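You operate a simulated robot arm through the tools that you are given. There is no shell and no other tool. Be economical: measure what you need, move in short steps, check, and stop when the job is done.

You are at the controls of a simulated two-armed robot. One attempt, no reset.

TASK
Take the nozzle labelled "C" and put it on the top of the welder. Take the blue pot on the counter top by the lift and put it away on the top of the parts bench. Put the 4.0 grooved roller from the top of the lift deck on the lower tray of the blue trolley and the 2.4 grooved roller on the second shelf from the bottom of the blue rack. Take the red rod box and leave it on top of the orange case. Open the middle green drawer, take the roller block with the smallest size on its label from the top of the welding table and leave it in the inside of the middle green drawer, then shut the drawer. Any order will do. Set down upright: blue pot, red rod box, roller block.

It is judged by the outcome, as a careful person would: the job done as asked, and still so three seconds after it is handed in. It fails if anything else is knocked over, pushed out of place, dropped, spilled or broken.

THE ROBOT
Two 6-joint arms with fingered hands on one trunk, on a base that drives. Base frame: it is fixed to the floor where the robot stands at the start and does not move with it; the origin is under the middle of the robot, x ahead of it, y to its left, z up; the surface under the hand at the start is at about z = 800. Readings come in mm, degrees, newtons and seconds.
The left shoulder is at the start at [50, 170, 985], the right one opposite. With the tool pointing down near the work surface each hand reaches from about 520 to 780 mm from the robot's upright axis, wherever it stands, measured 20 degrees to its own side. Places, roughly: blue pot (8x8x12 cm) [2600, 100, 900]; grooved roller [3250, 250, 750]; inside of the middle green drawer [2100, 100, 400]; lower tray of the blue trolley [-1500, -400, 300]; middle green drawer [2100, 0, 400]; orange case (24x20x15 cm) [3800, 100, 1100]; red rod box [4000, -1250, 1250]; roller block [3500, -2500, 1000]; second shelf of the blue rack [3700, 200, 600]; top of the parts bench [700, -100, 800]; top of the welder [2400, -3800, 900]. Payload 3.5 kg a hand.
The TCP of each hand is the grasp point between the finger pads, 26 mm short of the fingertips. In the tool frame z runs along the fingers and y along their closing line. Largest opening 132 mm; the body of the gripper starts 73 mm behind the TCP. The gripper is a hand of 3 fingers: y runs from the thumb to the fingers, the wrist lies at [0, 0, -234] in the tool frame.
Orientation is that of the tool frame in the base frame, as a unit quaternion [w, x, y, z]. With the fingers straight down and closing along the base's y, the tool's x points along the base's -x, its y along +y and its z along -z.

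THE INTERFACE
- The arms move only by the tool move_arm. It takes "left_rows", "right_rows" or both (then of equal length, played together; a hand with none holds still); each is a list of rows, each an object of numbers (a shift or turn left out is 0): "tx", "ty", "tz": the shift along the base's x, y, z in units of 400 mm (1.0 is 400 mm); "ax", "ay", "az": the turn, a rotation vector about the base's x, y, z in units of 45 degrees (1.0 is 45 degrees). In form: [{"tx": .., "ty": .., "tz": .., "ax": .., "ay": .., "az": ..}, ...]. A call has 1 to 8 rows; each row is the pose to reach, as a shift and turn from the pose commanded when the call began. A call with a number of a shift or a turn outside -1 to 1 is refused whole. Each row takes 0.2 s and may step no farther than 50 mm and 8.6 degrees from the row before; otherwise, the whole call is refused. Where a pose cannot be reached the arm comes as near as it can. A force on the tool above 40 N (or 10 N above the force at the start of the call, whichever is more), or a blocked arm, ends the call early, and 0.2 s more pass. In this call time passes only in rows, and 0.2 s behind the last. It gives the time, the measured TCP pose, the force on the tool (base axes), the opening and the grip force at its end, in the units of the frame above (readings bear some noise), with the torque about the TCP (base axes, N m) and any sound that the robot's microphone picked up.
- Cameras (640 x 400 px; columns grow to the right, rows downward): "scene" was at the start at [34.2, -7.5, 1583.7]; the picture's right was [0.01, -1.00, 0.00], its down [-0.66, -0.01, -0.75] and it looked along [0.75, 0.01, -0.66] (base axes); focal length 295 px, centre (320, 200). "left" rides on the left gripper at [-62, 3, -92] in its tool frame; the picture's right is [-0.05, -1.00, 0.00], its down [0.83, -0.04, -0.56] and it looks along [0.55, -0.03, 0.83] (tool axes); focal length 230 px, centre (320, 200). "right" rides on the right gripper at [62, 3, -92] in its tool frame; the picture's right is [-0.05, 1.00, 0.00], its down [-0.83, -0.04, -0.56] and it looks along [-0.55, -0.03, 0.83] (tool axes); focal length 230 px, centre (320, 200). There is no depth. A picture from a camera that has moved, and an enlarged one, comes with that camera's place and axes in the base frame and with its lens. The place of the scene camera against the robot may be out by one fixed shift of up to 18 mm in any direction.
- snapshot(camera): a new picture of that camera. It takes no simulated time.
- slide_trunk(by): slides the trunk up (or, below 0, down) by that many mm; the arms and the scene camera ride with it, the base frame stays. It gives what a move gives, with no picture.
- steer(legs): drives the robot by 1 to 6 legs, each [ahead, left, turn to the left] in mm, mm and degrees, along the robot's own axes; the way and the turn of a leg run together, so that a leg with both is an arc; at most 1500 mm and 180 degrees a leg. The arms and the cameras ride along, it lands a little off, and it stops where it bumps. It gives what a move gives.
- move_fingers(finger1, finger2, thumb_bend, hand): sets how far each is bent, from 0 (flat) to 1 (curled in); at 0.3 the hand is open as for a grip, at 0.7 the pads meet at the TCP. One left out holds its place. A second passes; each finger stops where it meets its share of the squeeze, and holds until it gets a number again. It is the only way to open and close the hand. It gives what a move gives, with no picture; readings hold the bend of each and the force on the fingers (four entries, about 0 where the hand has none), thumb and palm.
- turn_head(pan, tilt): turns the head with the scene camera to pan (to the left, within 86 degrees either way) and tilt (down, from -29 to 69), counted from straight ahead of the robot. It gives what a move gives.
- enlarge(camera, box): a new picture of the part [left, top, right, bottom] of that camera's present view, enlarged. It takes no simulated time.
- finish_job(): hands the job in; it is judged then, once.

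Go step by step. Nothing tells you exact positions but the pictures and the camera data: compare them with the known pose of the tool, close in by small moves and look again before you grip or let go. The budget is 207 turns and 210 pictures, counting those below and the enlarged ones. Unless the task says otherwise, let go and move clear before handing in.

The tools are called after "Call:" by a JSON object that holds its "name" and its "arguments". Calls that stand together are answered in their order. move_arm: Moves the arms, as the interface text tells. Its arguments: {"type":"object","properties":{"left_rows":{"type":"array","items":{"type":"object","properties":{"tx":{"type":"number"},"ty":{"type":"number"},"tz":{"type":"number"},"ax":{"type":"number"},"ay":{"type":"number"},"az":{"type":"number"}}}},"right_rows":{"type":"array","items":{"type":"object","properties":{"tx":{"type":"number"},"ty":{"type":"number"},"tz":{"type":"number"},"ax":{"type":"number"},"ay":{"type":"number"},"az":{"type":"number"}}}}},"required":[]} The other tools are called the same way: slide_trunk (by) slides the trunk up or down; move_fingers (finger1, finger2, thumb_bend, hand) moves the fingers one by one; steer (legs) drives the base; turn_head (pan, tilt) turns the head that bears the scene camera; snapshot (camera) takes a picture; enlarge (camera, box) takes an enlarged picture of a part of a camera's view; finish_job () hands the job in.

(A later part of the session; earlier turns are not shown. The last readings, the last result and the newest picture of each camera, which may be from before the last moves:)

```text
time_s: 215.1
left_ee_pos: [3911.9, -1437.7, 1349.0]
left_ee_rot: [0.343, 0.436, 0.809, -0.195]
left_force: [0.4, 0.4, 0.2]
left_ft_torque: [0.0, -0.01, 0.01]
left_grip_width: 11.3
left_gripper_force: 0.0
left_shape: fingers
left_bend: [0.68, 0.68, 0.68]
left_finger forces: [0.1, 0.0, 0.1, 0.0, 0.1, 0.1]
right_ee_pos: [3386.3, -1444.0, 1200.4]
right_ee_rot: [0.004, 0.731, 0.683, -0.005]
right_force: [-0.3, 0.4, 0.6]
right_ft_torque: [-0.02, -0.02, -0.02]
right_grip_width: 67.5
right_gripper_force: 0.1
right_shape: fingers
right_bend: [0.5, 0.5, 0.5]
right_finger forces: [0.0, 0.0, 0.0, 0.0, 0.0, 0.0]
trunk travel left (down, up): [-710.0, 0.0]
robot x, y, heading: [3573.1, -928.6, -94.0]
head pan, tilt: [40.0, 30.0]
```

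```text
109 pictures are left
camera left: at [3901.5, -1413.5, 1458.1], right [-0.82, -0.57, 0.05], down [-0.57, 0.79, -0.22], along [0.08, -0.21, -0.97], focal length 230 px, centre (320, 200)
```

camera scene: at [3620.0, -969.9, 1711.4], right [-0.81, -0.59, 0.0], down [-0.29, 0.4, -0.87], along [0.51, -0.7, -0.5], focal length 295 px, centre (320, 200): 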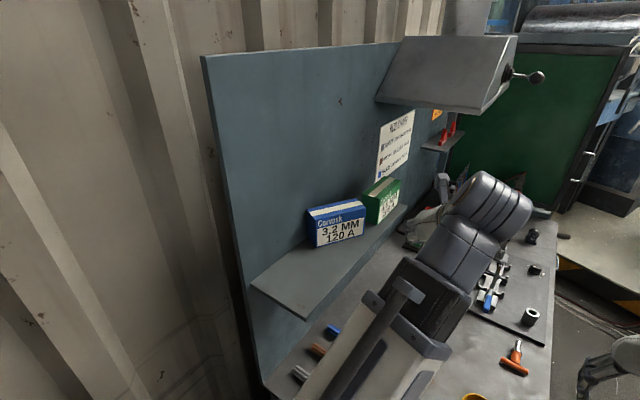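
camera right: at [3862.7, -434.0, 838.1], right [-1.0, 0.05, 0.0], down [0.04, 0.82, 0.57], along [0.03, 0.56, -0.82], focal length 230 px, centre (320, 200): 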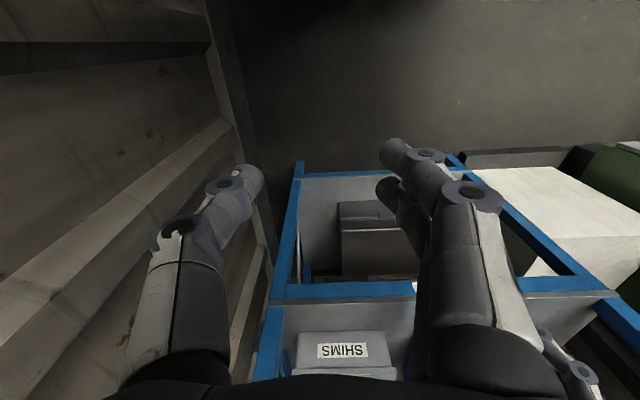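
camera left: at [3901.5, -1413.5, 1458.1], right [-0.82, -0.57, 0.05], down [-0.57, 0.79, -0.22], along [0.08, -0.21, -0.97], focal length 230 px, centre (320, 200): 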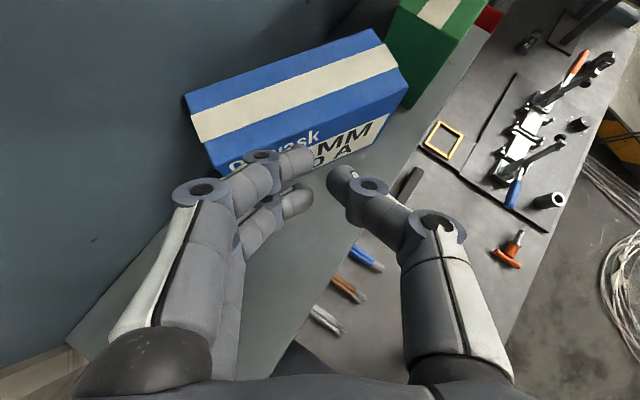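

It slipped off the front edge without moving the box. I'll try once more with the contact set further back on the top.

Call:
{"name": "move_arm", "arguments": {"left_rows": [{"tz": 0.06}, {"tz": 0.08, "tx": 0.1}, {"tz": 0.08, "tx": 0.165, "ty": -0.01}, {"tz": 0.03, "tx": 0.165, "ty": -0.01}, {"tz": 0.02, "tx": 0.165, "ty": -0.01}, {"tz": 0.01, "tx": 0.165, "ty": -0.01}, {"tz": 0.0, "tx": 0.165, "ty": -0.01}, {"tz": -0.01, "tx": 0.165, "ty": -0.01}]}}

Call:
{"name": "snapshot", "arguments": {"camera": "left"}}

```text
time_s: 216.8
left_ee_pos: [3979.5, -1441.4, 1355.2]
left_ee_rot: [0.353, 0.432, 0.805, -0.199]
left_force: [1.8, 0.4, 14.2]
left_ft_torque: [-0.06, -0.17, 0.04]
left_grip_width: 11.4
left_gripper_force: 7.2
left_shape: fingers
left_bend: [0.68, 0.71, 0.68]
left_finger forces: [0.1, 13.6, 0.0, 0.0, 0.0, 0.0]
right_ee_pos: [3385.9, -1441.7, 1201.5]
right_ee_rot: [0.003, 0.731, 0.682, -0.005]
right_force: [-0.3, -0.2, 0.6]
right_ft_torque: [0.01, 0.02, 0.02]
right_grip_width: 67.6
right_gripper_force: 0.0
right_shape: fingers
right_bend: [0.5, 0.5, 0.5]
right_finger forces: [0.0, 0.0, 0.1, 0.0, 0.1, 0.0]
trunk travel left (down, up): [-710.0, 0.0]
robot x, y, heading: [3573.6, -929.1, -93.8]
head pan, tilt: [40.0, 30.0]
stopped in row 8 (left hand): the force on the tool passed its limit at 44 N (the readings are from after the stop); the commanded pose is now the measured one
```

```text
108 pictures are left
camera left: at [3968.1, -1415.6, 1463.0], right [-0.82, -0.57, 0.05], down [-0.57, 0.79, -0.24], along [0.1, -0.23, -0.97], focal length 230 px, centre (320, 200)
```

left: 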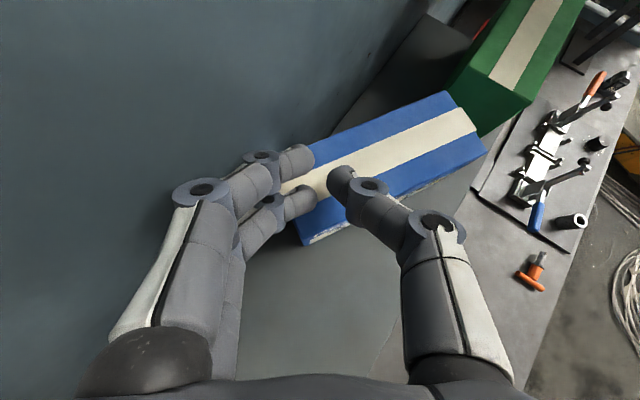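

Call:
{"name": "move_arm", "arguments": {"left_rows": [{"tx": -0.025, "ty": 0.005, "tz": -0.008}, {"tx": -0.05, "ty": 0.01, "tz": -0.01}, {"tx": -0.075, "ty": 0.015, "tz": -0.01}, {"tx": -0.1, "ty": 0.02, "tz": -0.01}]}}

Call:
{"name": "snapshot", "arguments": {"camera": "left"}}

```text
time_s: 217.3
left_ee_pos: [3970.9, -1440.5, 1355.1]
left_ee_rot: [0.359, 0.431, 0.803, -0.201]
left_force: [0.7, 2.3, 8.8]
left_ft_torque: [0.02, -0.2, 0.03]
left_grip_width: 11.5
left_gripper_force: 4.2
left_shape: fingers
left_bend: [0.68, 0.7, 0.68]
left_finger forces: [0.0, 8.7, 0.1, 0.0, 0.1, 0.1]
right_ee_pos: [3386.9, -1443.6, 1200.5]
right_ee_rot: [0.003, 0.731, 0.682, -0.005]
right_force: [0.7, 0.0, 0.4]
right_ft_torque: [0.04, -0.02, -0.02]
right_grip_width: 67.8
right_gripper_force: 0.0
right_shape: fingers
right_bend: [0.5, 0.5, 0.5]
right_finger forces: [0.1, 0.0, 0.0, 0.1, 0.0, 0.0]
trunk travel left (down, up): [-710.0, 0.0]
robot x, y, heading: [3575.0, -927.0, -93.6]
head pan, tilt: [40.0, 30.0]
stopped in row 2 (left hand): the force on the tool passed its limit at 43 N (the readings are from after the stop); the commanded pose is now the measured one
```

```text
107 pictures are left
camera left: at [3958.5, -1414.2, 1463.4], right [-0.82, -0.57, 0.05], down [-0.57, 0.78, -0.25], along [0.1, -0.24, -0.97], focal length 230 px, centre (320, 200)
```

left: 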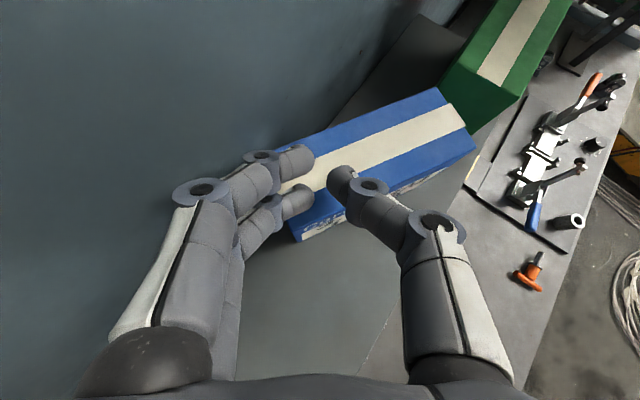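

Call:
{"name": "move_arm", "arguments": {"left_rows": [{"tx": -0.03, "ty": 0.005}, {"tx": -0.06, "ty": 0.01}, {"tx": -0.09, "ty": 0.015}, {"tx": -0.12, "ty": 0.02}, {"tx": -0.15, "ty": 0.02}]}}

Call:
{"name": "snapshot", "arguments": {"camera": "left"}}

```text
time_s: 218.5
left_ee_pos: [3910.9, -1438.4, 1356.8]
left_ee_rot: [0.354, 0.433, 0.805, -0.199]
left_force: [0.2, -0.2, -0.1]
left_ft_torque: [0.01, -0.01, 0.0]
left_grip_width: 11.2
left_gripper_force: 0.1
left_shape: fingers
left_bend: [0.68, 0.68, 0.68]
left_finger forces: [0.1, 0.0, 0.0, 0.0, 0.1, 0.0]
left hand out of reach, approached as far as the arm can: row 5
right_ee_pos: [3387.4, -1443.8, 1199.7]
right_ee_rot: [0.004, 0.73, 0.683, -0.005]
right_force: [0.4, 0.3, -0.7]
right_ft_torque: [-0.04, 0.01, -0.02]
right_grip_width: 67.5
right_gripper_force: 0.1
right_shape: fingers
right_bend: [0.5, 0.5, 0.5]
right_finger forces: [0.1, 0.0, 0.0, 0.1, 0.1, 0.1]
trunk travel left (down, up): [-710.0, 0.0]
robot x, y, heading: [3573.3, -927.1, -93.8]
head pan, tilt: [40.0, 30.0]
```

```text
106 pictures are left
camera left: at [3898.9, -1411.9, 1465.3], right [-0.82, -0.57, 0.05], down [-0.57, 0.79, -0.25], along [0.1, -0.23, -0.97], focal length 230 px, centre (320, 200)
```

left: 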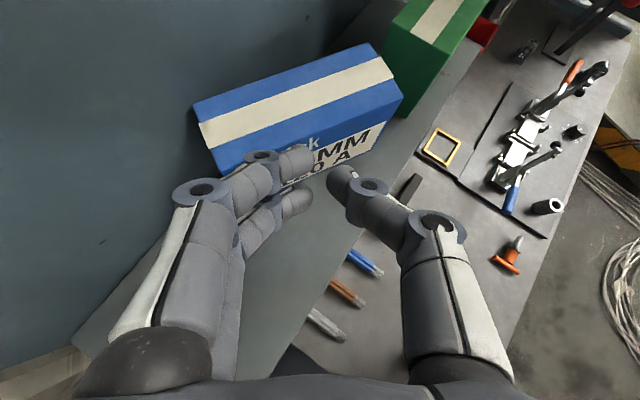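

Friction alone won't do. I'll instead straddle the box from above with fingers behind and thumb in front, and let closing square it up. First reorient the hand away from the boxes.

Call:
{"name": "move_arm", "arguments": {"left_rows": [{"tx": -0.1, "tz": 0.03}, {"tx": -0.2, "tz": 0.06, "ty": 0.02}, {"tx": -0.3, "tz": 0.08, "ty": 0.04}, {"tx": -0.4, "tz": 0.08, "ty": 0.04}]}}

Call:
{"name": "move_arm", "arguments": {"left_rows": [{"az": -0.18}, {"az": -0.36}, {"az": -0.54}, {"az": -0.72}]}}

Call:
{"name": "move_arm", "arguments": {"left_rows": [{"ax": 0.17}, {"ax": 0.34}, {"ax": 0.51}]}}

Call:
{"name": "move_fingers", "arguments": {"hand": "left", "finger1": 0.3, "finger2": 0.3, "thumb_bend": 0.3}}

Call:
{"name": "snapshot", "arguments": {"camera": "left"}}

```text
time_s: 219.5
left_ee_pos: [3749.6, -1423.0, 1386.2]
left_ee_rot: [0.357, 0.432, 0.803, -0.202]
left_force: [1.0, 0.4, -0.4]
left_ft_torque: [0.01, -0.01, 0.03]
left_grip_width: 11.4
left_gripper_force: 0.1
left_shape: fingers
left_bend: [0.68, 0.68, 0.68]
left_finger forces: [0.0, 0.0, 0.0, 0.0, 0.0, 0.1]
right_ee_pos: [3386.5, -1443.2, 1200.5]
right_ee_rot: [0.003, 0.73, 0.683, -0.005]
right_force: [0.7, -0.1, -0.9]
right_ft_torque: [-0.01, -0.03, 0.01]
right_grip_width: 67.5
right_gripper_force: 0.1
right_shape: fingers
right_bend: [0.5, 0.5, 0.5]
right_finger forces: [0.0, 0.1, 0.1, 0.0, 0.0, 0.0]
trunk travel left (down, up): [-710.0, 0.0]
robot x, y, heading: [3573.7, -925.7, -94.0]
head pan, tilt: [40.0, 30.0]
```

```text
time_s: 220.5
left_ee_pos: [3753.0, -1447.4, 1384.8]
left_ee_rot: [0.285, 0.641, 0.651, -0.291]
left_force: [0.1, 0.7, 0.2]
left_ft_torque: [0.0, 0.0, 0.01]
left_grip_width: 11.1
left_gripper_force: 0.1
left_shape: fingers
left_bend: [0.68, 0.68, 0.68]
left_finger forces: [0.0, 0.0, 0.0, 0.1, 0.1, 0.0]
left hand out of reach, approached as far as the arm can: row 1, 2, 3, 4
right_ee_pos: [3386.6, -1443.6, 1199.4]
right_ee_rot: [0.004, 0.731, 0.682, -0.005]
right_force: [-0.4, 0.2, 0.7]
right_ft_torque: [0.03, -0.01, -0.03]
right_grip_width: 67.3
right_gripper_force: 0.1
right_shape: fingers
right_bend: [0.5, 0.5, 0.5]
right_finger forces: [0.1, 0.0, 0.0, 0.0, 0.0, 0.1]
trunk travel left (down, up): [-710.0, 0.0]
robot x, y, heading: [3575.6, -931.5, -93.9]
head pan, tilt: [40.0, 30.0]
```

```text
time_s: 221.3
left_ee_pos: [3752.2, -1446.7, 1385.0]
left_ee_rot: [0.153, 0.684, 0.696, -0.157]
left_force: [0.0, -0.4, 0.4]
left_ft_torque: [0.02, 0.02, -0.02]
left_grip_width: 11.4
left_gripper_force: 0.1
left_shape: fingers
left_bend: [0.68, 0.68, 0.68]
left_finger forces: [0.1, 0.0, 0.1, 0.0, 0.1, 0.0]
right_ee_pos: [3388.0, -1443.7, 1200.6]
right_ee_rot: [0.004, 0.731, 0.683, -0.005]
right_force: [-0.4, -0.3, 0.1]
right_ft_torque: [-0.02, 0.02, -0.02]
right_grip_width: 67.5
right_gripper_force: 0.1
right_shape: fingers
right_bend: [0.5, 0.5, 0.5]
right_finger forces: [0.0, 0.1, 0.0, 0.0, 0.0, 0.0]
trunk travel left (down, up): [-710.0, 0.0]
robot x, y, heading: [3576.8, -929.7, -94.0]
head pan, tilt: [40.0, 30.0]
```

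```text
time_s: 222.3
left_ee_pos: [3752.2, -1446.9, 1386.5]
left_ee_rot: [0.154, 0.683, 0.696, -0.157]
left_force: [-0.1, -0.7, -0.3]
left_ft_torque: [-0.02, 0.02, 0.0]
left_grip_width: 133.9
left_gripper_force: 0.1
left_shape: fingers
left_bend: [0.3, 0.3, 0.3]
left_finger forces: [0.0, 0.1, 0.1, 0.0, 0.1, 0.0]
right_ee_pos: [3387.0, -1444.6, 1200.9]
right_ee_rot: [0.004, 0.73, 0.683, -0.004]
right_force: [0.6, -0.5, 0.5]
right_ft_torque: [-0.02, -0.01, 0.0]
right_grip_width: 67.3
right_gripper_force: 0.0
right_shape: fingers
right_bend: [0.5, 0.5, 0.5]
right_finger forces: [0.0, 0.0, 0.1, 0.0, 0.0, 0.0]
trunk travel left (down, up): [-710.0, 0.0]
robot x, y, heading: [3574.3, -929.0, -93.9]
head pan, tilt: [40.0, 30.0]
```

```text
105 pictures are left
camera left: at [3756.5, -1462.1, 1496.4], right [-1.0, -0.06, 0.03], down [-0.06, 0.99, 0.15], along [-0.04, 0.14, -0.99], focal length 230 px, centre (320, 200)
```

left: 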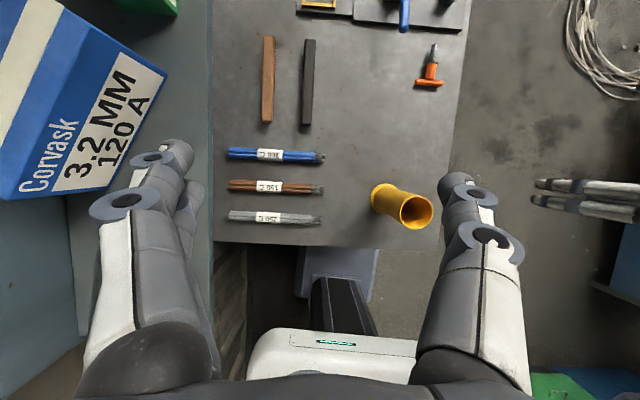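

Call:
{"name": "move_arm", "arguments": {"left_rows": [{"tx": 0.11, "ty": -0.04}, {"tx": 0.22, "ty": -0.08}, {"tx": 0.33, "ty": -0.12}, {"tx": 0.43, "ty": -0.165}]}}

Call:
{"name": "snapshot", "arguments": {"camera": "left"}}

Call:
{"name": "enlarge", "arguments": {"camera": "scene", "box": [240, 150, 420, 330]}}

```text
time_s: 223.3
left_ee_pos: [3923.4, -1514.1, 1384.7]
left_ee_rot: [0.153, 0.684, 0.695, -0.158]
left_force: [0.0, -0.3, -0.1]
left_ft_torque: [0.01, 0.02, 0.0]
left_grip_width: 134.1
left_gripper_force: 0.2
left_shape: fingers
left_bend: [0.3, 0.3, 0.3]
left_finger forces: [0.0, 0.0, 0.0, 0.1, 0.1, 0.0]
right_ee_pos: [3388.4, -1441.8, 1200.1]
right_ee_rot: [0.003, 0.73, 0.683, -0.005]
right_force: [-0.1, 0.2, -0.1]
right_ft_torque: [0.0, -0.01, 0.01]
right_grip_width: 67.3
right_gripper_force: 0.0
right_shape: fingers
right_bend: [0.5, 0.5, 0.5]
right_finger forces: [0.0, 0.0, 0.0, 0.0, 0.0, 0.0]
trunk travel left (down, up): [-710.0, 0.0]
robot x, y, heading: [3575.3, -928.0, -94.0]
head pan, tilt: [40.0, 30.0]
```

```text
104 pictures are left
camera left: at [3927.5, -1529.8, 1496.1], right [-1.0, -0.06, 0.03], down [-0.06, 0.99, 0.15], along [-0.04, 0.14, -0.99], focal length 230 px, centre (320, 200)
```

left: 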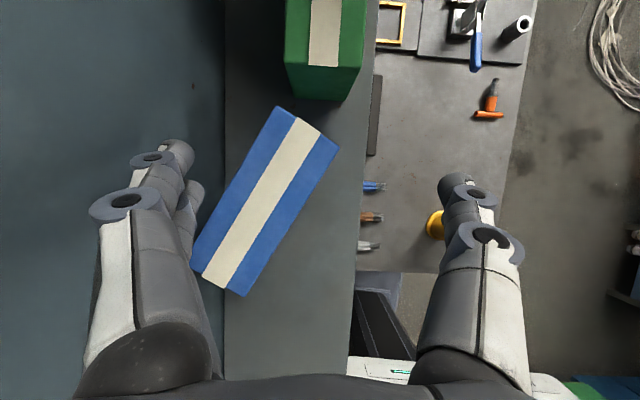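

```text
2.22 times, centred on (330, 240) of scene
camera zoom: at [3621.0, -970.4, 1711.4], right [-0.81, -0.59, 0.0], down [-0.29, 0.4, -0.87], along [0.51, -0.7, -0.5], focal length 656 px, centre (298, 111)
```

zoom: 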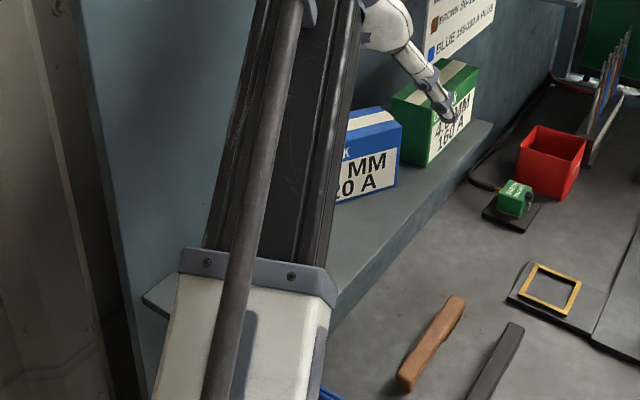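

Clear overhead view: ~15 mm clearance for the fingers behind the box and ~19 mm to the wall. Descending to straddle it.

Call:
{"name": "move_arm", "arguments": {"left_rows": [{"tx": 0.015, "ty": -0.02, "tz": -0.04}, {"tx": 0.015, "ty": -0.02, "tz": -0.08}, {"tx": 0.015, "ty": -0.02, "tz": -0.115}]}}

Call:
{"name": "snapshot", "arguments": {"camera": "left"}}

```text
time_s: 224.1
left_ee_pos: [3929.7, -1519.2, 1338.8]
left_ee_rot: [0.153, 0.683, 0.696, -0.157]
left_force: [0.6, 0.0, 0.4]
left_ft_torque: [0.01, 0.0, 0.0]
left_grip_width: 134.3
left_gripper_force: 0.1
left_shape: fingers
left_bend: [0.3, 0.3, 0.3]
left_finger forces: [0.1, 0.0, 0.0, 0.1, 0.1, 0.0]
right_ee_pos: [3387.9, -1444.3, 1201.3]
right_ee_rot: [0.003, 0.731, 0.682, -0.005]
right_force: [-0.3, -0.1, -0.2]
right_ft_torque: [0.01, 0.01, 0.02]
right_grip_width: 67.7
right_gripper_force: 0.1
right_shape: fingers
right_bend: [0.5, 0.5, 0.5]
right_finger forces: [0.0, 0.0, 0.1, 0.0, 0.0, 0.1]
trunk travel left (down, up): [-710.0, 0.0]
robot x, y, heading: [3572.1, -930.4, -93.9]
head pan, tilt: [40.0, 30.0]
```

```text
102 pictures are left
camera left: at [3934.1, -1535.5, 1449.0], right [-1.0, -0.06, 0.03], down [-0.06, 0.99, 0.15], along [-0.04, 0.14, -0.99], focal length 230 px, centre (320, 200)
```

left: 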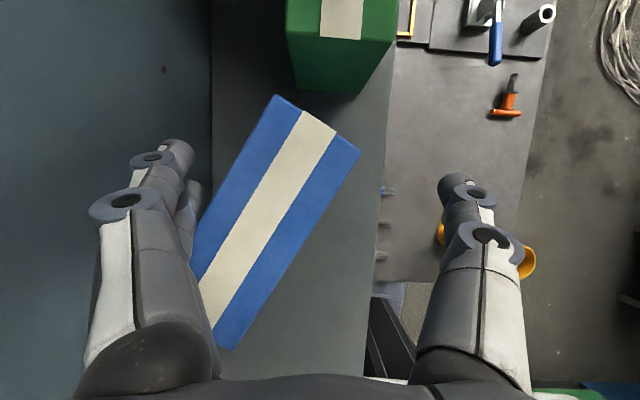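

Straddled with no contact. Lowering 10 mm more and closing gradually.

Call:
{"name": "move_arm", "arguments": {"left_rows": [{"tz": -0.03}]}}

Call:
{"name": "move_fingers", "arguments": {"hand": "left", "finger1": 0.48, "finger2": 0.48, "thumb_bend": 0.48}}

Call:
{"name": "snapshot", "arguments": {"camera": "left"}}

```text
time_s: 224.5
left_ee_pos: [3930.6, -1520.1, 1327.5]
left_ee_rot: [0.154, 0.683, 0.697, -0.157]
left_force: [-0.2, -0.3, 0.7]
left_ft_torque: [0.02, -0.15, -0.04]
left_grip_width: 134.0
left_gripper_force: 1.1
left_shape: fingers
left_bend: [0.3, 0.29, 0.3]
left_finger forces: [0.0, 2.0, 0.1, 0.1, 0.0, 0.0]
right_ee_pos: [3387.1, -1444.2, 1201.6]
right_ee_rot: [0.003, 0.731, 0.682, -0.005]
right_force: [-0.3, 0.1, -1.1]
right_ft_torque: [-0.03, -0.02, -0.01]
right_grip_width: 67.6
right_gripper_force: 0.1
right_shape: fingers
right_bend: [0.5, 0.5, 0.5]
right_finger forces: [0.0, 0.0, 0.0, 0.0, 0.0, 0.0]
trunk travel left (down, up): [-710.0, 0.0]
robot x, y, heading: [3575.3, -928.1, -94.0]
head pan, tilt: [40.0, 30.0]
```

```text
time_s: 225.5
left_ee_pos: [3931.1, -1520.8, 1326.5]
left_ee_rot: [0.153, 0.683, 0.696, -0.158]
left_force: [4.0, -0.3, 2.1]
left_ft_torque: [0.03, -0.09, -0.04]
left_grip_width: 75.1
left_gripper_force: 1.7
left_shape: fingers
left_bend: [0.48, 0.46, 0.48]
left_finger forces: [0.0, 3.6, 0.0, 0.1, 0.1, 0.0]
right_ee_pos: [3387.7, -1443.2, 1200.6]
right_ee_rot: [0.003, 0.731, 0.683, -0.005]
right_force: [0.1, -0.3, 1.0]
right_ft_torque: [0.03, 0.0, 0.01]
right_grip_width: 67.2
right_gripper_force: 0.1
right_shape: fingers
right_bend: [0.5, 0.5, 0.5]
right_finger forces: [0.0, 0.0, 0.1, 0.1, 0.0, 0.0]
trunk travel left (down, up): [-710.0, 0.0]
robot x, y, heading: [3577.0, -927.3, -94.0]
head pan, tilt: [40.0, 30.0]
```

```text
101 pictures are left
camera left: at [3934.3, -1535.9, 1437.8], right [-1.0, -0.06, 0.03], down [-0.06, 0.99, 0.15], along [-0.04, 0.14, -0.99], focal length 230 px, centre (320, 200)
```

left: 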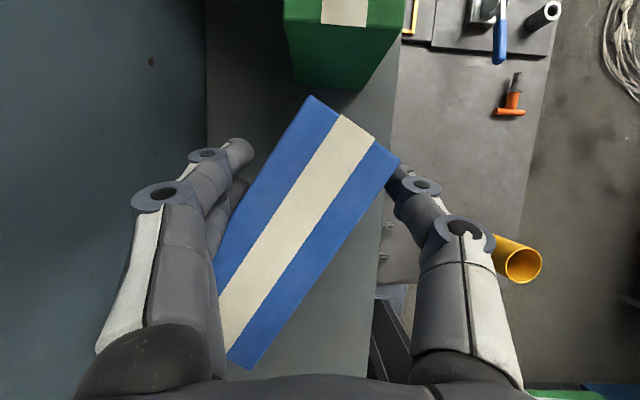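

Call:
{"name": "move_fingers", "arguments": {"hand": "left", "finger1": 0.56, "finger2": 0.56, "thumb_bend": 0.52}}

Call:
{"name": "snapshot", "arguments": {"camera": "left"}}

```text
time_s: 226.5
left_ee_pos: [3929.8, -1520.4, 1326.9]
left_ee_rot: [0.153, 0.683, 0.696, -0.157]
left_force: [3.4, 0.9, 1.6]
left_ft_torque: [0.04, -0.07, -0.1]
left_grip_width: 60.6
left_gripper_force: 4.6
left_shape: fingers
left_bend: [0.55, 0.51, 0.5]
left_finger forces: [0.2, 5.8, 0.1, 0.1, 3.4, 0.0]
right_ee_pos: [3386.7, -1441.9, 1200.4]
right_ee_rot: [0.003, 0.73, 0.683, -0.005]
right_force: [-0.2, -0.3, -0.6]
right_ft_torque: [0.02, 0.01, 0.0]
right_grip_width: 67.3
right_gripper_force: 0.0
right_shape: fingers
right_bend: [0.5, 0.5, 0.5]
right_finger forces: [0.1, 0.0, 0.0, 0.1, 0.1, 0.0]
trunk travel left (down, up): [-710.0, 0.0]
robot x, y, heading: [3571.6, -926.3, -93.7]
head pan, tilt: [40.0, 30.0]
```

```text
100 pictures are left
camera left: at [3934.3, -1535.9, 1437.9], right [-1.0, -0.06, 0.03], down [-0.06, 0.99, 0.15], along [-0.04, 0.14, -0.99], focal length 230 px, centre (320, 200)
```

left: 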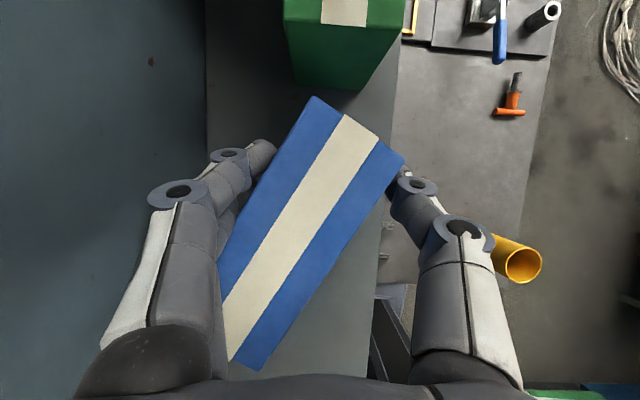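

Call:
{"name": "move_fingers", "arguments": {"hand": "left", "finger1": 0.66, "finger2": 0.66, "thumb_bend": 0.66}}

Call:
{"name": "snapshot", "arguments": {"camera": "left"}}

```text
time_s: 227.5
left_ee_pos: [3929.9, -1520.4, 1325.9]
left_ee_rot: [0.153, 0.684, 0.696, -0.159]
left_force: [0.1, -0.2, 0.1]
left_ft_torque: [0.05, 0.0, -0.16]
left_grip_width: 56.5
left_gripper_force: 17.1
left_shape: fingers
left_bend: [0.57, 0.53, 0.56]
left_finger forces: [6.2, 11.0, 0.0, 0.1, 16.7, 0.1]
right_ee_pos: [3387.6, -1442.8, 1200.3]
right_ee_rot: [0.003, 0.731, 0.683, -0.005]
right_force: [0.2, 0.3, -0.2]
right_ft_torque: [0.0, -0.01, -0.02]
right_grip_width: 67.5
right_gripper_force: 0.0
right_shape: fingers
right_bend: [0.5, 0.5, 0.5]
right_finger forces: [0.1, 0.1, 0.0, 0.1, 0.0, 0.1]
trunk travel left (down, up): [-710.0, 0.0]
robot x, y, heading: [3575.2, -926.8, -94.1]
head pan, tilt: [40.0, 30.0]
```

```text
99 pictures are left
camera left: at [3933.9, -1536.0, 1437.8], right [-1.0, -0.06, 0.03], down [-0.06, 0.99, 0.15], along [-0.04, 0.14, -0.99], focal length 230 px, centre (320, 200)
```

left: 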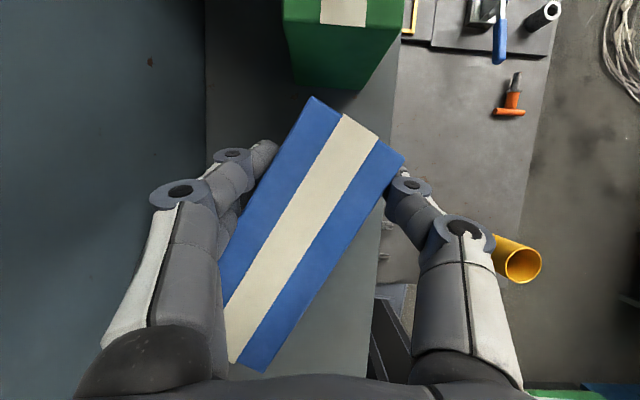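

Gripped at a skew. I'll lift a few mm, rotate the hand +31°, shift 9 mm forward, and set it down aligned.

Call:
{"name": "move_arm", "arguments": {"left_rows": [{"tz": 0.012}, {"tz": 0.012, "az": 0.17}, {"tz": 0.012, "az": 0.34}, {"tz": 0.012, "az": 0.51, "tx": -0.01}, {"tz": 0.012, "az": 0.68, "tx": -0.02}]}}

Call:
{"name": "snapshot", "arguments": {"camera": "left"}}

```text
time_s: 228.7
left_ee_pos: [3922.7, -1522.2, 1334.0]
left_ee_rot: [0.19, 0.474, 0.853, -0.111]
left_force: [1.3, -0.2, -6.4]
left_ft_torque: [-0.04, 0.04, -0.05]
left_grip_width: 55.4
left_gripper_force: 14.9
left_shape: fingers
left_bend: [0.57, 0.52, 0.56]
left_finger forces: [5.8, 9.6, 0.0, 0.0, 14.7, 0.1]
right_ee_pos: [3387.1, -1443.5, 1201.4]
right_ee_rot: [0.004, 0.731, 0.683, -0.004]
right_force: [0.5, 0.7, -0.2]
right_ft_torque: [-0.01, 0.01, 0.0]
right_grip_width: 67.5
right_gripper_force: 0.1
right_shape: fingers
right_bend: [0.5, 0.5, 0.5]
right_finger forces: [0.1, 0.0, 0.1, 0.0, 0.1, 0.1]
trunk travel left (down, up): [-710.0, 0.0]
robot x, y, heading: [3572.7, -926.9, -93.9]
head pan, tilt: [40.0, 30.0]
```

```text
98 pictures are left
camera left: at [3934.1, -1532.3, 1445.0], right [-0.82, -0.56, 0.03], down [-0.56, 0.82, 0.15], along [-0.11, 0.1, -0.99], focal length 230 px, centre (320, 200)
```

left: 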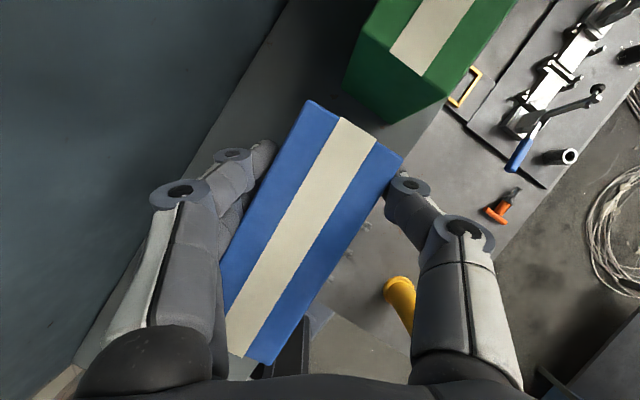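

Parallel with the shelf and green box now. Shifting 10 mm toward green, lowering and releasing.

Call:
{"name": "move_arm", "arguments": {"left_rows": [{"ty": -0.025}, {"ty": -0.025, "tz": -0.008}, {"ty": -0.025, "tz": -0.016}, {"ty": -0.025, "tz": -0.022}]}}

Call:
{"name": "move_fingers", "arguments": {"hand": "left", "finger1": 0.46, "finger2": 0.42, "thumb_bend": 0.42}}

Call:
{"name": "snapshot", "arguments": {"camera": "left"}}

```text
time_s: 229.7
left_ee_pos: [3921.9, -1530.3, 1326.9]
left_ee_rot: [0.192, 0.474, 0.852, -0.112]
left_force: [2.6, -4.4, 12.3]
left_ft_torque: [-0.07, -0.23, -0.16]
left_grip_width: 55.4
left_gripper_force: 17.4
left_shape: fingers
left_bend: [0.58, 0.54, 0.56]
left_finger forces: [7.1, 11.1, 0.0, 0.0, 15.9, 0.0]
right_ee_pos: [3387.1, -1442.0, 1201.0]
right_ee_rot: [0.003, 0.731, 0.683, -0.005]
right_force: [1.0, 0.4, 1.1]
right_ft_torque: [-0.01, 0.01, 0.02]
right_grip_width: 67.6
right_gripper_force: 0.0
right_shape: fingers
right_bend: [0.5, 0.5, 0.5]
right_finger forces: [0.0, 0.0, 0.0, 0.1, 0.0, 0.0]
trunk travel left (down, up): [-710.0, 0.0]
robot x, y, heading: [3574.5, -929.7, -93.7]
head pan, tilt: [40.0, 30.0]
```

```text
time_s: 230.7
left_ee_pos: [3922.1, -1530.1, 1324.8]
left_ee_rot: [0.19, 0.475, 0.852, -0.111]
left_force: [-0.8, -0.1, -0.1]
left_ft_torque: [-0.01, 0.0, 0.0]
left_grip_width: 87.7
left_gripper_force: 0.2
left_shape: fingers
left_bend: [0.46, 0.42, 0.42]
left_finger forces: [0.0, 0.0, 0.0, 0.0, 0.1, 0.0]
right_ee_pos: [3387.0, -1443.8, 1200.9]
right_ee_rot: [0.004, 0.73, 0.683, -0.004]
right_force: [0.7, -0.2, 0.2]
right_ft_torque: [-0.01, -0.01, 0.03]
right_grip_width: 67.5
right_gripper_force: 0.1
right_shape: fingers
right_bend: [0.5, 0.5, 0.5]
right_finger forces: [0.0, 0.0, 0.1, 0.0, 0.1, 0.1]
trunk travel left (down, up): [-710.0, 0.0]
robot x, y, heading: [3572.8, -924.8, -93.7]
head pan, tilt: [40.0, 30.0]
```

```text
97 pictures are left
camera left: at [3934.3, -1541.3, 1435.2], right [-0.83, -0.56, 0.03], down [-0.55, 0.82, 0.15], along [-0.11, 0.1, -0.99], focal length 230 px, centre (320, 200)
```

left: 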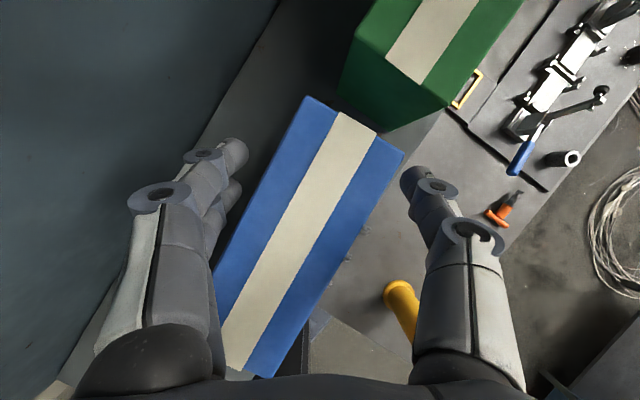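

Call:
{"name": "move_arm", "arguments": {"left_rows": [{"tz": 0.05}, {"tz": 0.1}, {"tz": 0.14}]}}

Call:
{"name": "snapshot", "arguments": {"camera": "left"}}

```text
time_s: 231.5
left_ee_pos: [3921.0, -1530.0, 1380.3]
left_ee_rot: [0.19, 0.475, 0.852, -0.111]
left_force: [0.0, 1.0, 0.1]
left_ft_torque: [0.02, -0.01, 0.02]
left_grip_width: 87.3
left_gripper_force: 0.1
left_shape: fingers
left_bend: [0.46, 0.42, 0.42]
left_finger forces: [0.0, 0.1, 0.0, 0.0, 0.1, 0.0]
right_ee_pos: [3387.9, -1442.8, 1200.7]
right_ee_rot: [0.004, 0.731, 0.683, -0.006]
right_force: [-0.1, 0.1, 0.9]
right_ft_torque: [0.03, -0.02, -0.01]
right_grip_width: 67.5
right_gripper_force: 0.1
right_shape: fingers
right_bend: [0.5, 0.5, 0.5]
right_finger forces: [0.0, 0.1, 0.1, 0.0, 0.0, 0.1]
trunk travel left (down, up): [-710.0, 0.0]
robot x, y, heading: [3571.2, -926.7, -94.0]
head pan, tilt: [40.0, 30.0]
```

```text
96 pictures are left
camera left: at [3933.3, -1541.3, 1491.1], right [-0.83, -0.56, 0.03], down [-0.55, 0.82, 0.15], along [-0.11, 0.1, -0.99], focal length 230 px, centre (320, 200)
```

left: 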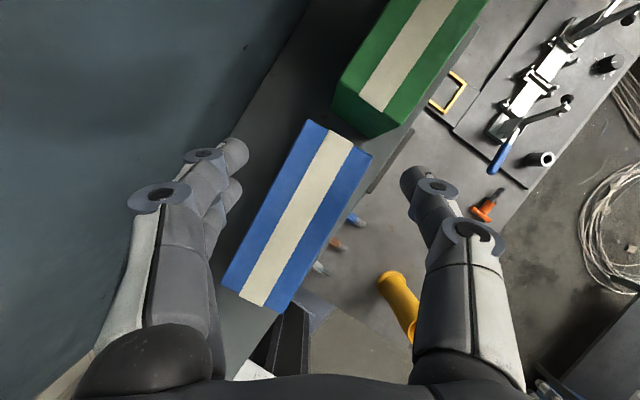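

Blue box is back in line. I'll withdraw the left hand and restore it to pointing down.

Call:
{"name": "move_arm", "arguments": {"left_rows": [{"tx": -0.12}, {"tx": -0.24}, {"tx": -0.36}, {"tx": -0.46, "ax": 0.12, "ay": 0.07, "tz": -0.03}, {"tx": -0.5, "ax": 0.24, "ay": 0.14, "tz": -0.12}, {"tx": -0.5, "ax": 0.36, "ay": 0.21, "tz": -0.24}, {"tx": -0.5, "ax": 0.486, "ay": 0.287, "tz": -0.36}, {"tx": -0.5, "ax": 0.486, "ay": 0.287, "tz": -0.46}]}}

Call:
{"name": "move_arm", "arguments": {"left_rows": [{"az": -0.18}, {"az": -0.36}, {"az": -0.54}, {"az": -0.75}]}}

Call:
{"name": "enlarge", "arguments": {"camera": "scene", "box": [240, 150, 420, 330]}}

```text
time_s: 233.3
left_ee_pos: [3722.1, -1530.6, 1196.3]
left_ee_rot: [0.0, 0.487, 0.874, 0.001]
left_force: [-0.3, 0.0, -1.1]
left_ft_torque: [0.02, 0.0, 0.04]
left_grip_width: 87.6
left_gripper_force: 0.1
left_shape: fingers
left_bend: [0.46, 0.42, 0.42]
left_finger forces: [0.0, 0.1, 0.1, 0.1, 0.0, 0.1]
right_ee_pos: [3386.2, -1442.9, 1200.3]
right_ee_rot: [0.003, 0.73, 0.683, -0.005]
right_force: [-0.6, 0.2, -0.5]
right_ft_torque: [-0.02, 0.06, -0.02]
right_grip_width: 67.3
right_gripper_force: 0.0
right_shape: fingers
right_bend: [0.5, 0.5, 0.5]
right_finger forces: [0.1, 0.0, 0.1, 0.0, 0.0, 0.0]
trunk travel left (down, up): [-710.0, 0.0]
robot x, y, heading: [3572.5, -929.4, -94.2]
head pan, tilt: [40.0, 30.0]
```

```text
refused: row 4 steps farther than a row can; nothing moved
```

```text
2.22 times, centred on (330, 240) of scene
camera zoom: at [3620.4, -970.1, 1711.5], right [-0.81, -0.59, 0.0], down [-0.29, 0.4, -0.87], along [0.51, -0.7, -0.5], focal length 656 px, centre (298, 111)
```

zoom: 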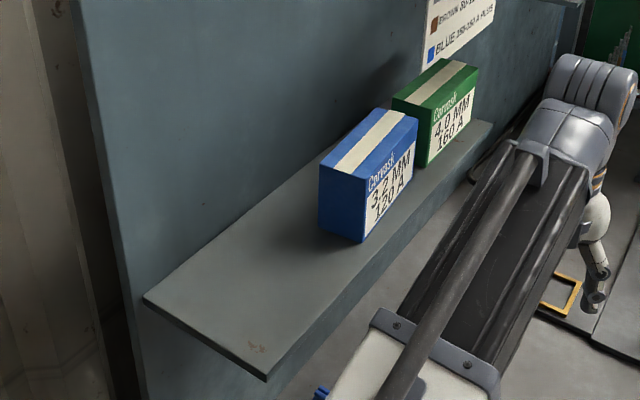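

Call:
{"name": "move_arm", "arguments": {"left_rows": [{"az": -0.16}, {"az": -0.32}, {"az": -0.48}, {"az": -0.64}, {"az": -0.79}]}}

Call:
{"name": "steer", "arguments": {"legs": [[-60, 0, 0], [0, -720, 0], [0, 0, 94], [0, -1400, 0]]}}

Call:
{"name": "turn_head", "arguments": {"pan": 0, "tilt": 35}}

Call:
{"name": "snapshot", "arguments": {"camera": "scene"}}

```text
time_s: 234.5
left_ee_pos: [3721.6, -1530.4, 1197.1]
left_ee_rot: [0.001, 0.731, 0.682, 0.0]
left_force: [0.0, 0.1, 0.0]
left_ft_torque: [0.01, -0.02, 0.02]
left_grip_width: 87.7
left_gripper_force: 0.1
left_shape: fingers
left_bend: [0.46, 0.42, 0.42]
left_finger forces: [0.0, 0.0, 0.1, 0.0, 0.0, 0.0]
right_ee_pos: [3388.6, -1443.6, 1200.7]
right_ee_rot: [0.005, 0.73, 0.683, -0.005]
right_force: [0.5, -0.1, -0.5]
right_ft_torque: [0.01, -0.02, 0.02]
right_grip_width: 67.6
right_gripper_force: 0.1
right_shape: fingers
right_bend: [0.5, 0.5, 0.5]
right_finger forces: [0.1, 0.0, 0.1, 0.1, 0.0, 0.0]
trunk travel left (down, up): [-710.0, 0.0]
robot x, y, heading: [3576.6, -926.9, -93.9]
head pan, tilt: [40.0, 30.0]
```

```text
time_s: 249.5
left_ee_pos: [3466.7, -2044.2, 1196.6]
left_ee_rot: [0.0, 0.007, 1.0, 0.0]
left_force: [0.2, -0.3, 0.3]
left_ft_torque: [0.01, 0.02, 0.02]
left_grip_width: 87.9
left_gripper_force: 0.0
left_shape: fingers
left_bend: [0.46, 0.42, 0.42]
left_finger forces: [0.0, 0.0, 0.0, 0.1, 0.0, 0.1]
right_ee_pos: [3398.6, -2383.2, 1199.8]
right_ee_rot: [0.005, 0.007, 1.0, -0.001]
right_force: [0.6, -0.1, 0.0]
right_ft_torque: [0.04, 0.01, 0.0]
right_grip_width: 67.7
right_gripper_force: 0.0
right_shape: fingers
right_bend: [0.5, 0.5, 0.5]
right_finger forces: [0.0, 0.1, 0.0, 0.0, 0.1, 0.1]
trunk travel left (down, up): [-710.0, 0.0]
robot x, y, heading: [2875.7, -2224.4, -1.0]
head pan, tilt: [40.0, 30.0]
```

```text
time_s: 250.6
left_ee_pos: [3467.8, -2044.4, 1197.3]
left_ee_rot: [0.001, 0.007, 1.0, 0.0]
left_force: [0.1, -0.2, 0.0]
left_ft_torque: [-0.01, 0.0, -0.01]
left_grip_width: 87.3
left_gripper_force: 0.1
left_shape: fingers
left_bend: [0.46, 0.42, 0.42]
left_finger forces: [0.0, 0.1, 0.0, 0.1, 0.0, 0.1]
right_ee_pos: [3398.8, -2383.1, 1199.8]
right_ee_rot: [0.006, 0.007, 1.0, -0.001]
right_force: [-0.4, 0.5, 0.1]
right_ft_torque: [0.01, 0.01, -0.01]
right_grip_width: 67.3
right_gripper_force: 0.1
right_shape: fingers
right_bend: [0.5, 0.5, 0.5]
right_finger forces: [0.0, 0.0, 0.0, 0.1, 0.0, 0.0]
trunk travel left (down, up): [-710.0, 0.0]
robot x, y, heading: [2873.8, -2224.8, -0.6]
head pan, tilt: [0.0, 35.0]
```

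```text
94 pictures are left
camera scene: at [2913.4, -2232.8, 1703.7], right [-0.01, -1.0, 0.0], down [-0.57, 0.01, -0.82], along [0.82, -0.01, -0.57], focal length 295 px, centre (320, 200)
```

scene: 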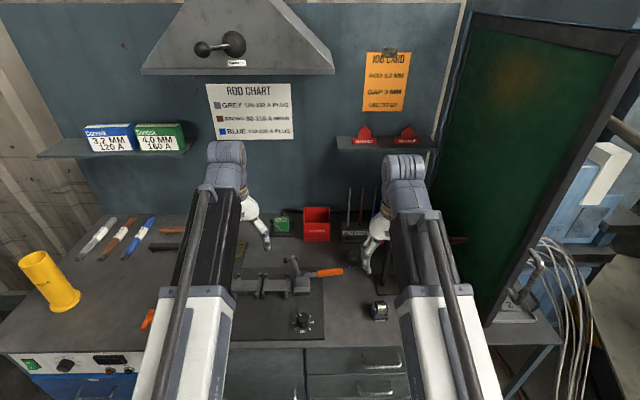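

Call:
{"name": "enlarge", "arguments": {"camera": "scene", "box": [270, 200, 440, 350]}}

Call:
{"name": "snapshot", "arguments": {"camera": "right"}}

```text
2.67 times, centred on (355, 275) of scene
camera zoom: at [2913.4, -2232.8, 1703.7], right [-0.01, -1.0, 0.0], down [-0.57, 0.01, -0.82], along [0.82, -0.01, -0.57], focal length 787 px, centre (227, 0)
```

zoom: 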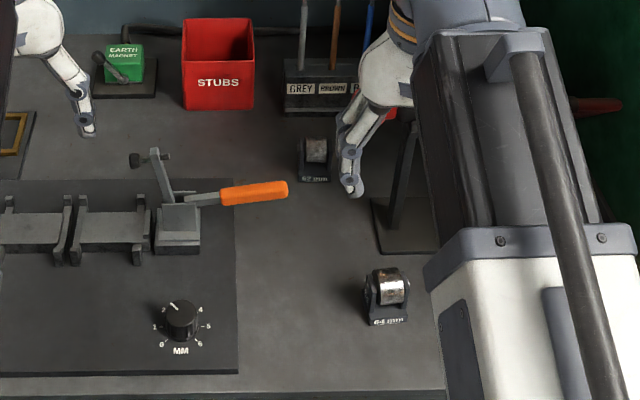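

```text
92 pictures are left
camera right: at [3335.7, -2378.6, 1292.6], right [0.07, 1.0, 0.0], down [0.82, -0.05, 0.57], along [0.56, -0.04, -0.82], focal length 230 px, centre (320, 200)
```

right: 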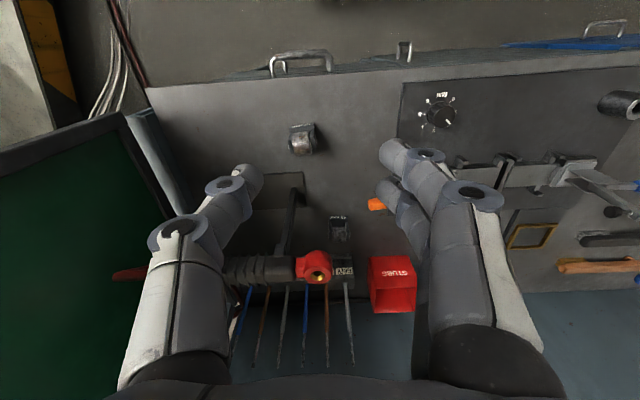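

Call:
{"name": "enlarge", "arguments": {"camera": "scene", "box": [340, 245, 390, 330]}}

Call:
{"name": "enlarge", "arguments": {"camera": "right", "box": [260, 100, 400, 260]}}

Call:
{"name": "enlarge", "arguments": {"camera": "right", "box": [560, 60, 640, 140]}}

```text
4.71 times, centred on (365, 288) of scene
camera zoom: at [2913.4, -2232.8, 1703.7], right [-0.01, -1.0, 0.0], down [-0.57, 0.01, -0.82], along [0.82, -0.01, -0.57], focal length 1389 px, centre (108, -212)
```

zoom: 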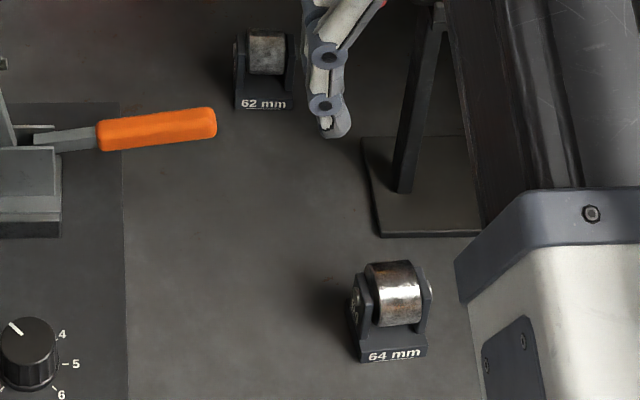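

```text
2.50 times, centred on (330, 180) of right
camera zoom: at [3335.7, -2378.6, 1292.6], right [0.07, 1.0, 0.0], down [0.82, -0.05, 0.57], along [0.56, -0.04, -0.82], focal length 575 px, centre (295, 250)
```

zoom: 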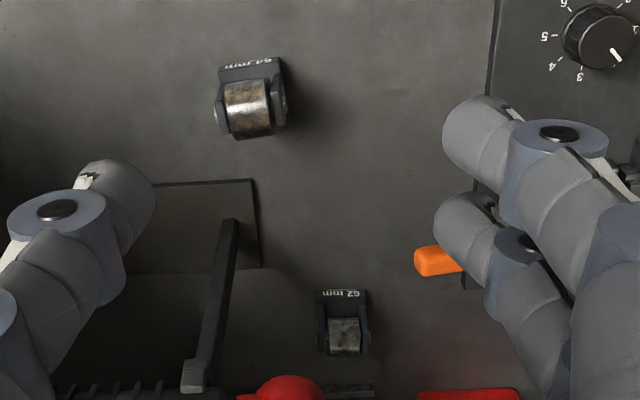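

```text
5.00 times, centred on (600, 100) of right
camera zoom: at [3335.7, -2378.6, 1292.6], right [0.07, 1.0, 0.0], down [0.82, -0.05, 0.57], along [0.56, -0.04, -0.82], focal length 1150 px, centre (-1080, 700)
```

zoom: 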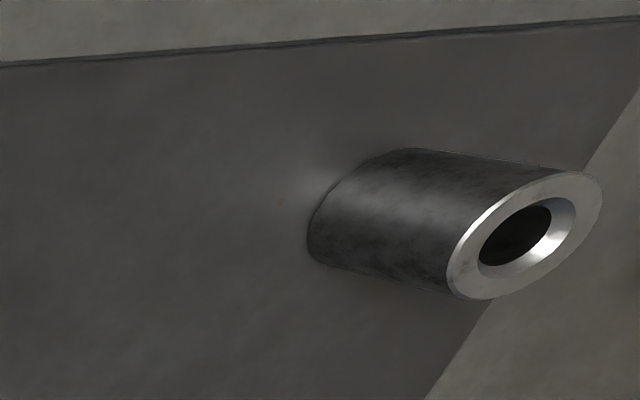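

Blocks are 62 mm and 64 mm; 62 is the smallest, at about [3663, -2362], z≈925. I'll roll closer and take it with the right hand.

Call:
{"name": "steer", "arguments": {"legs": [[110, 60, 0]]}}

Call:
{"name": "move_arm", "arguments": {"right_rows": [{"tx": 0.09, "ty": -0.02, "tz": -0.06}, {"tx": 0.18, "ty": -0.04, "tz": -0.12}, {"tx": 0.27, "ty": -0.06, "tz": -0.18}, {"tx": 0.36, "ty": -0.08, "tz": -0.24}]}}

Call:
{"name": "snapshot", "arguments": {"camera": "right"}}

Call:
{"name": "snapshot", "arguments": {"camera": "scene"}}

```text
time_s: 251.9
left_ee_pos: [3582.8, -1983.3, 1196.0]
left_ee_rot: [0.0, 0.005, 1.0, 0.0]
left_force: [0.1, -0.5, -0.4]
left_ft_torque: [0.01, 0.03, 0.02]
left_grip_width: 87.4
left_gripper_force: 0.1
left_shape: fingers
left_bend: [0.46, 0.42, 0.42]
left_finger forces: [0.0, 0.1, 0.0, 0.1, 0.0, 0.1]
right_ee_pos: [3513.9, -2322.4, 1199.8]
right_ee_rot: [0.005, 0.006, 1.0, 0.0]
right_force: [0.0, -0.3, 0.3]
right_ft_torque: [-0.03, 0.03, 0.04]
right_grip_width: 67.4
right_gripper_force: 0.0
right_shape: fingers
right_bend: [0.5, 0.5, 0.5]
right_finger forces: [0.0, 0.0, 0.0, 0.1, 0.1, 0.0]
trunk travel left (down, up): [-710.0, 0.0]
robot x, y, heading: [2989.2, -2162.3, -1.0]
head pan, tilt: [0.0, 35.0]
```

```text
time_s: 252.9
left_ee_pos: [3581.8, -1983.2, 1196.4]
left_ee_rot: [0.0, 0.006, 1.0, 0.0]
left_force: [-0.6, 0.4, -0.1]
left_ft_torque: [-0.02, 0.02, 0.0]
left_grip_width: 87.8
left_gripper_force: 0.2
left_shape: fingers
left_bend: [0.46, 0.42, 0.42]
left_finger forces: [0.0, 0.0, 0.0, 0.0, 0.0, 0.1]
right_ee_pos: [3655.7, -2356.7, 1104.5]
right_ee_rot: [0.006, 0.006, 1.0, -0.001]
right_force: [-0.4, 0.0, 0.5]
right_ft_torque: [-0.06, 0.0, 0.01]
right_grip_width: 67.5
right_gripper_force: 0.1
right_shape: fingers
right_bend: [0.5, 0.5, 0.5]
right_finger forces: [0.1, 0.1, 0.1, 0.0, 0.0, 0.0]
trunk travel left (down, up): [-710.0, 0.0]
robot x, y, heading: [2986.7, -2164.4, -0.8]
head pan, tilt: [0.0, 35.0]
```

```text
88 pictures are left
camera right: at [3593.1, -2352.2, 1196.2], right [0.06, 1.0, 0.0], down [0.82, -0.05, 0.56], along [0.56, -0.04, -0.83], focal length 230 px, centre (320, 200)
```

right: 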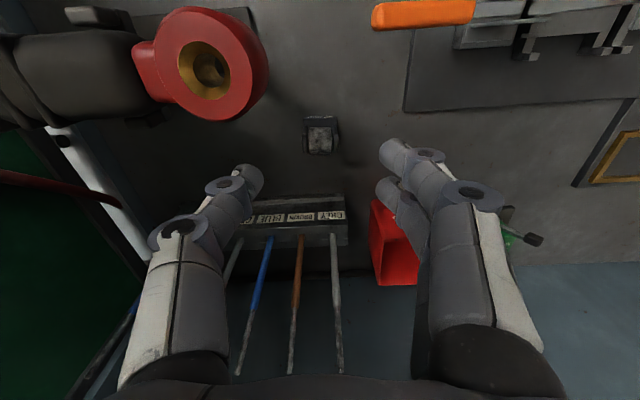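

```text
87 pictures are left
camera scene: at [3027.5, -2173.7, 1703.7], right [-0.01, -1.0, 0.0], down [-0.57, 0.01, -0.82], along [0.82, -0.01, -0.57], focal length 295 px, centre (320, 200)
```

scene: 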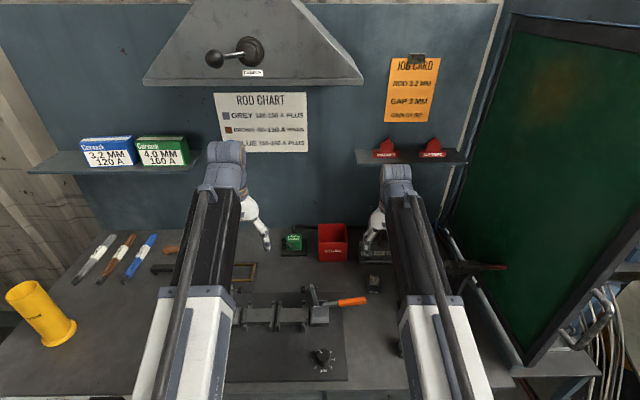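

A torch head sits nearby at about [3597, -2406, 1074], so I'll keep the hand a bit to its left and descend carefully over the 62 mm block at ~[3685, -2359].

Call:
{"name": "move_fingers", "arguments": {"hand": "right", "finger1": 0.45, "finger2": 0.45, "thumb_bend": 0.45}}

Call:
{"name": "move_arm", "arguments": {"right_rows": [{"tx": 0.075, "ty": 0.017}, {"tx": 0.075, "ty": 0.017, "tz": -0.08}, {"tx": 0.075, "ty": 0.017, "tz": -0.16}, {"tx": 0.075, "ty": 0.017, "tz": -0.24}, {"tx": 0.075, "ty": 0.017, "tz": -0.32}]}}

Call:
{"name": "snapshot", "arguments": {"camera": "right"}}

```text
time_s: 253.9
left_ee_pos: [3580.3, -1984.5, 1196.4]
left_ee_rot: [-0.001, 0.006, 1.0, 0.0]
left_force: [0.5, 0.2, -0.5]
left_ft_torque: [0.02, -0.01, 0.04]
left_grip_width: 87.7
left_gripper_force: 0.0
left_shape: fingers
left_bend: [0.46, 0.42, 0.42]
left_finger forces: [0.0, 0.0, 0.0, 0.0, 0.1, 0.0]
right_ee_pos: [3655.6, -2356.2, 1105.1]
right_ee_rot: [0.006, 0.006, 1.0, 0.0]
right_force: [0.3, 0.7, -0.2]
right_ft_torque: [0.03, 0.0, -0.01]
right_grip_width: 84.2
right_gripper_force: 0.1
right_shape: fingers
right_bend: [0.45, 0.45, 0.45]
right_finger forces: [0.0, 0.0, 0.0, 0.0, 0.0, 0.1]
trunk travel left (down, up): [-710.0, 0.0]
robot x, y, heading: [2991.0, -2164.3, -0.8]
head pan, tilt: [0.0, 35.0]
```

```text
time_s: 255.1
left_ee_pos: [3581.6, -1983.3, 1196.6]
left_ee_rot: [0.0, 0.006, 1.0, -0.001]
left_force: [-0.3, 0.0, -0.1]
left_ft_torque: [0.0, -0.01, 0.02]
left_grip_width: 87.6
left_gripper_force: 0.0
left_shape: fingers
left_bend: [0.46, 0.42, 0.42]
left_finger forces: [0.1, 0.1, 0.0, 0.0, 0.1, 0.0]
right_ee_pos: [3689.0, -2348.5, 977.3]
right_ee_rot: [0.006, 0.006, 1.0, 0.0]
right_force: [-0.1, -0.1, 0.3]
right_ft_torque: [-0.02, -0.02, -0.01]
right_grip_width: 84.5
right_gripper_force: 0.1
right_shape: fingers
right_bend: [0.45, 0.45, 0.45]
right_finger forces: [0.1, 0.1, 0.0, 0.1, 0.0, 0.0]
trunk travel left (down, up): [-710.0, 0.0]
robot x, y, heading: [2992.2, -2166.7, -1.0]
head pan, tilt: [0.0, 35.0]
```

```text
86 pictures are left
camera right: at [3625.1, -2344.7, 1068.9], right [0.06, 1.0, 0.0], down [0.82, -0.05, 0.57], along [0.56, -0.04, -0.82], focal length 230 px, centre (320, 200)
```

right: 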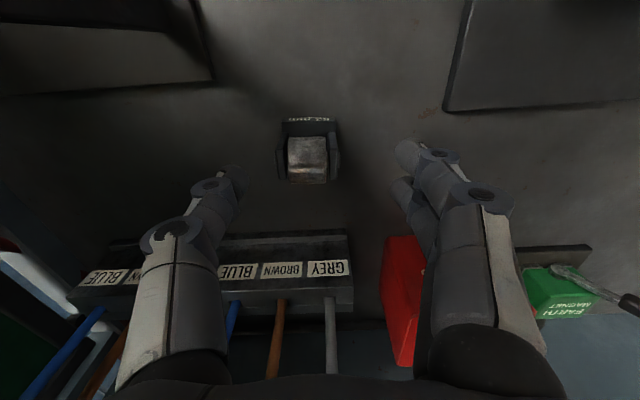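

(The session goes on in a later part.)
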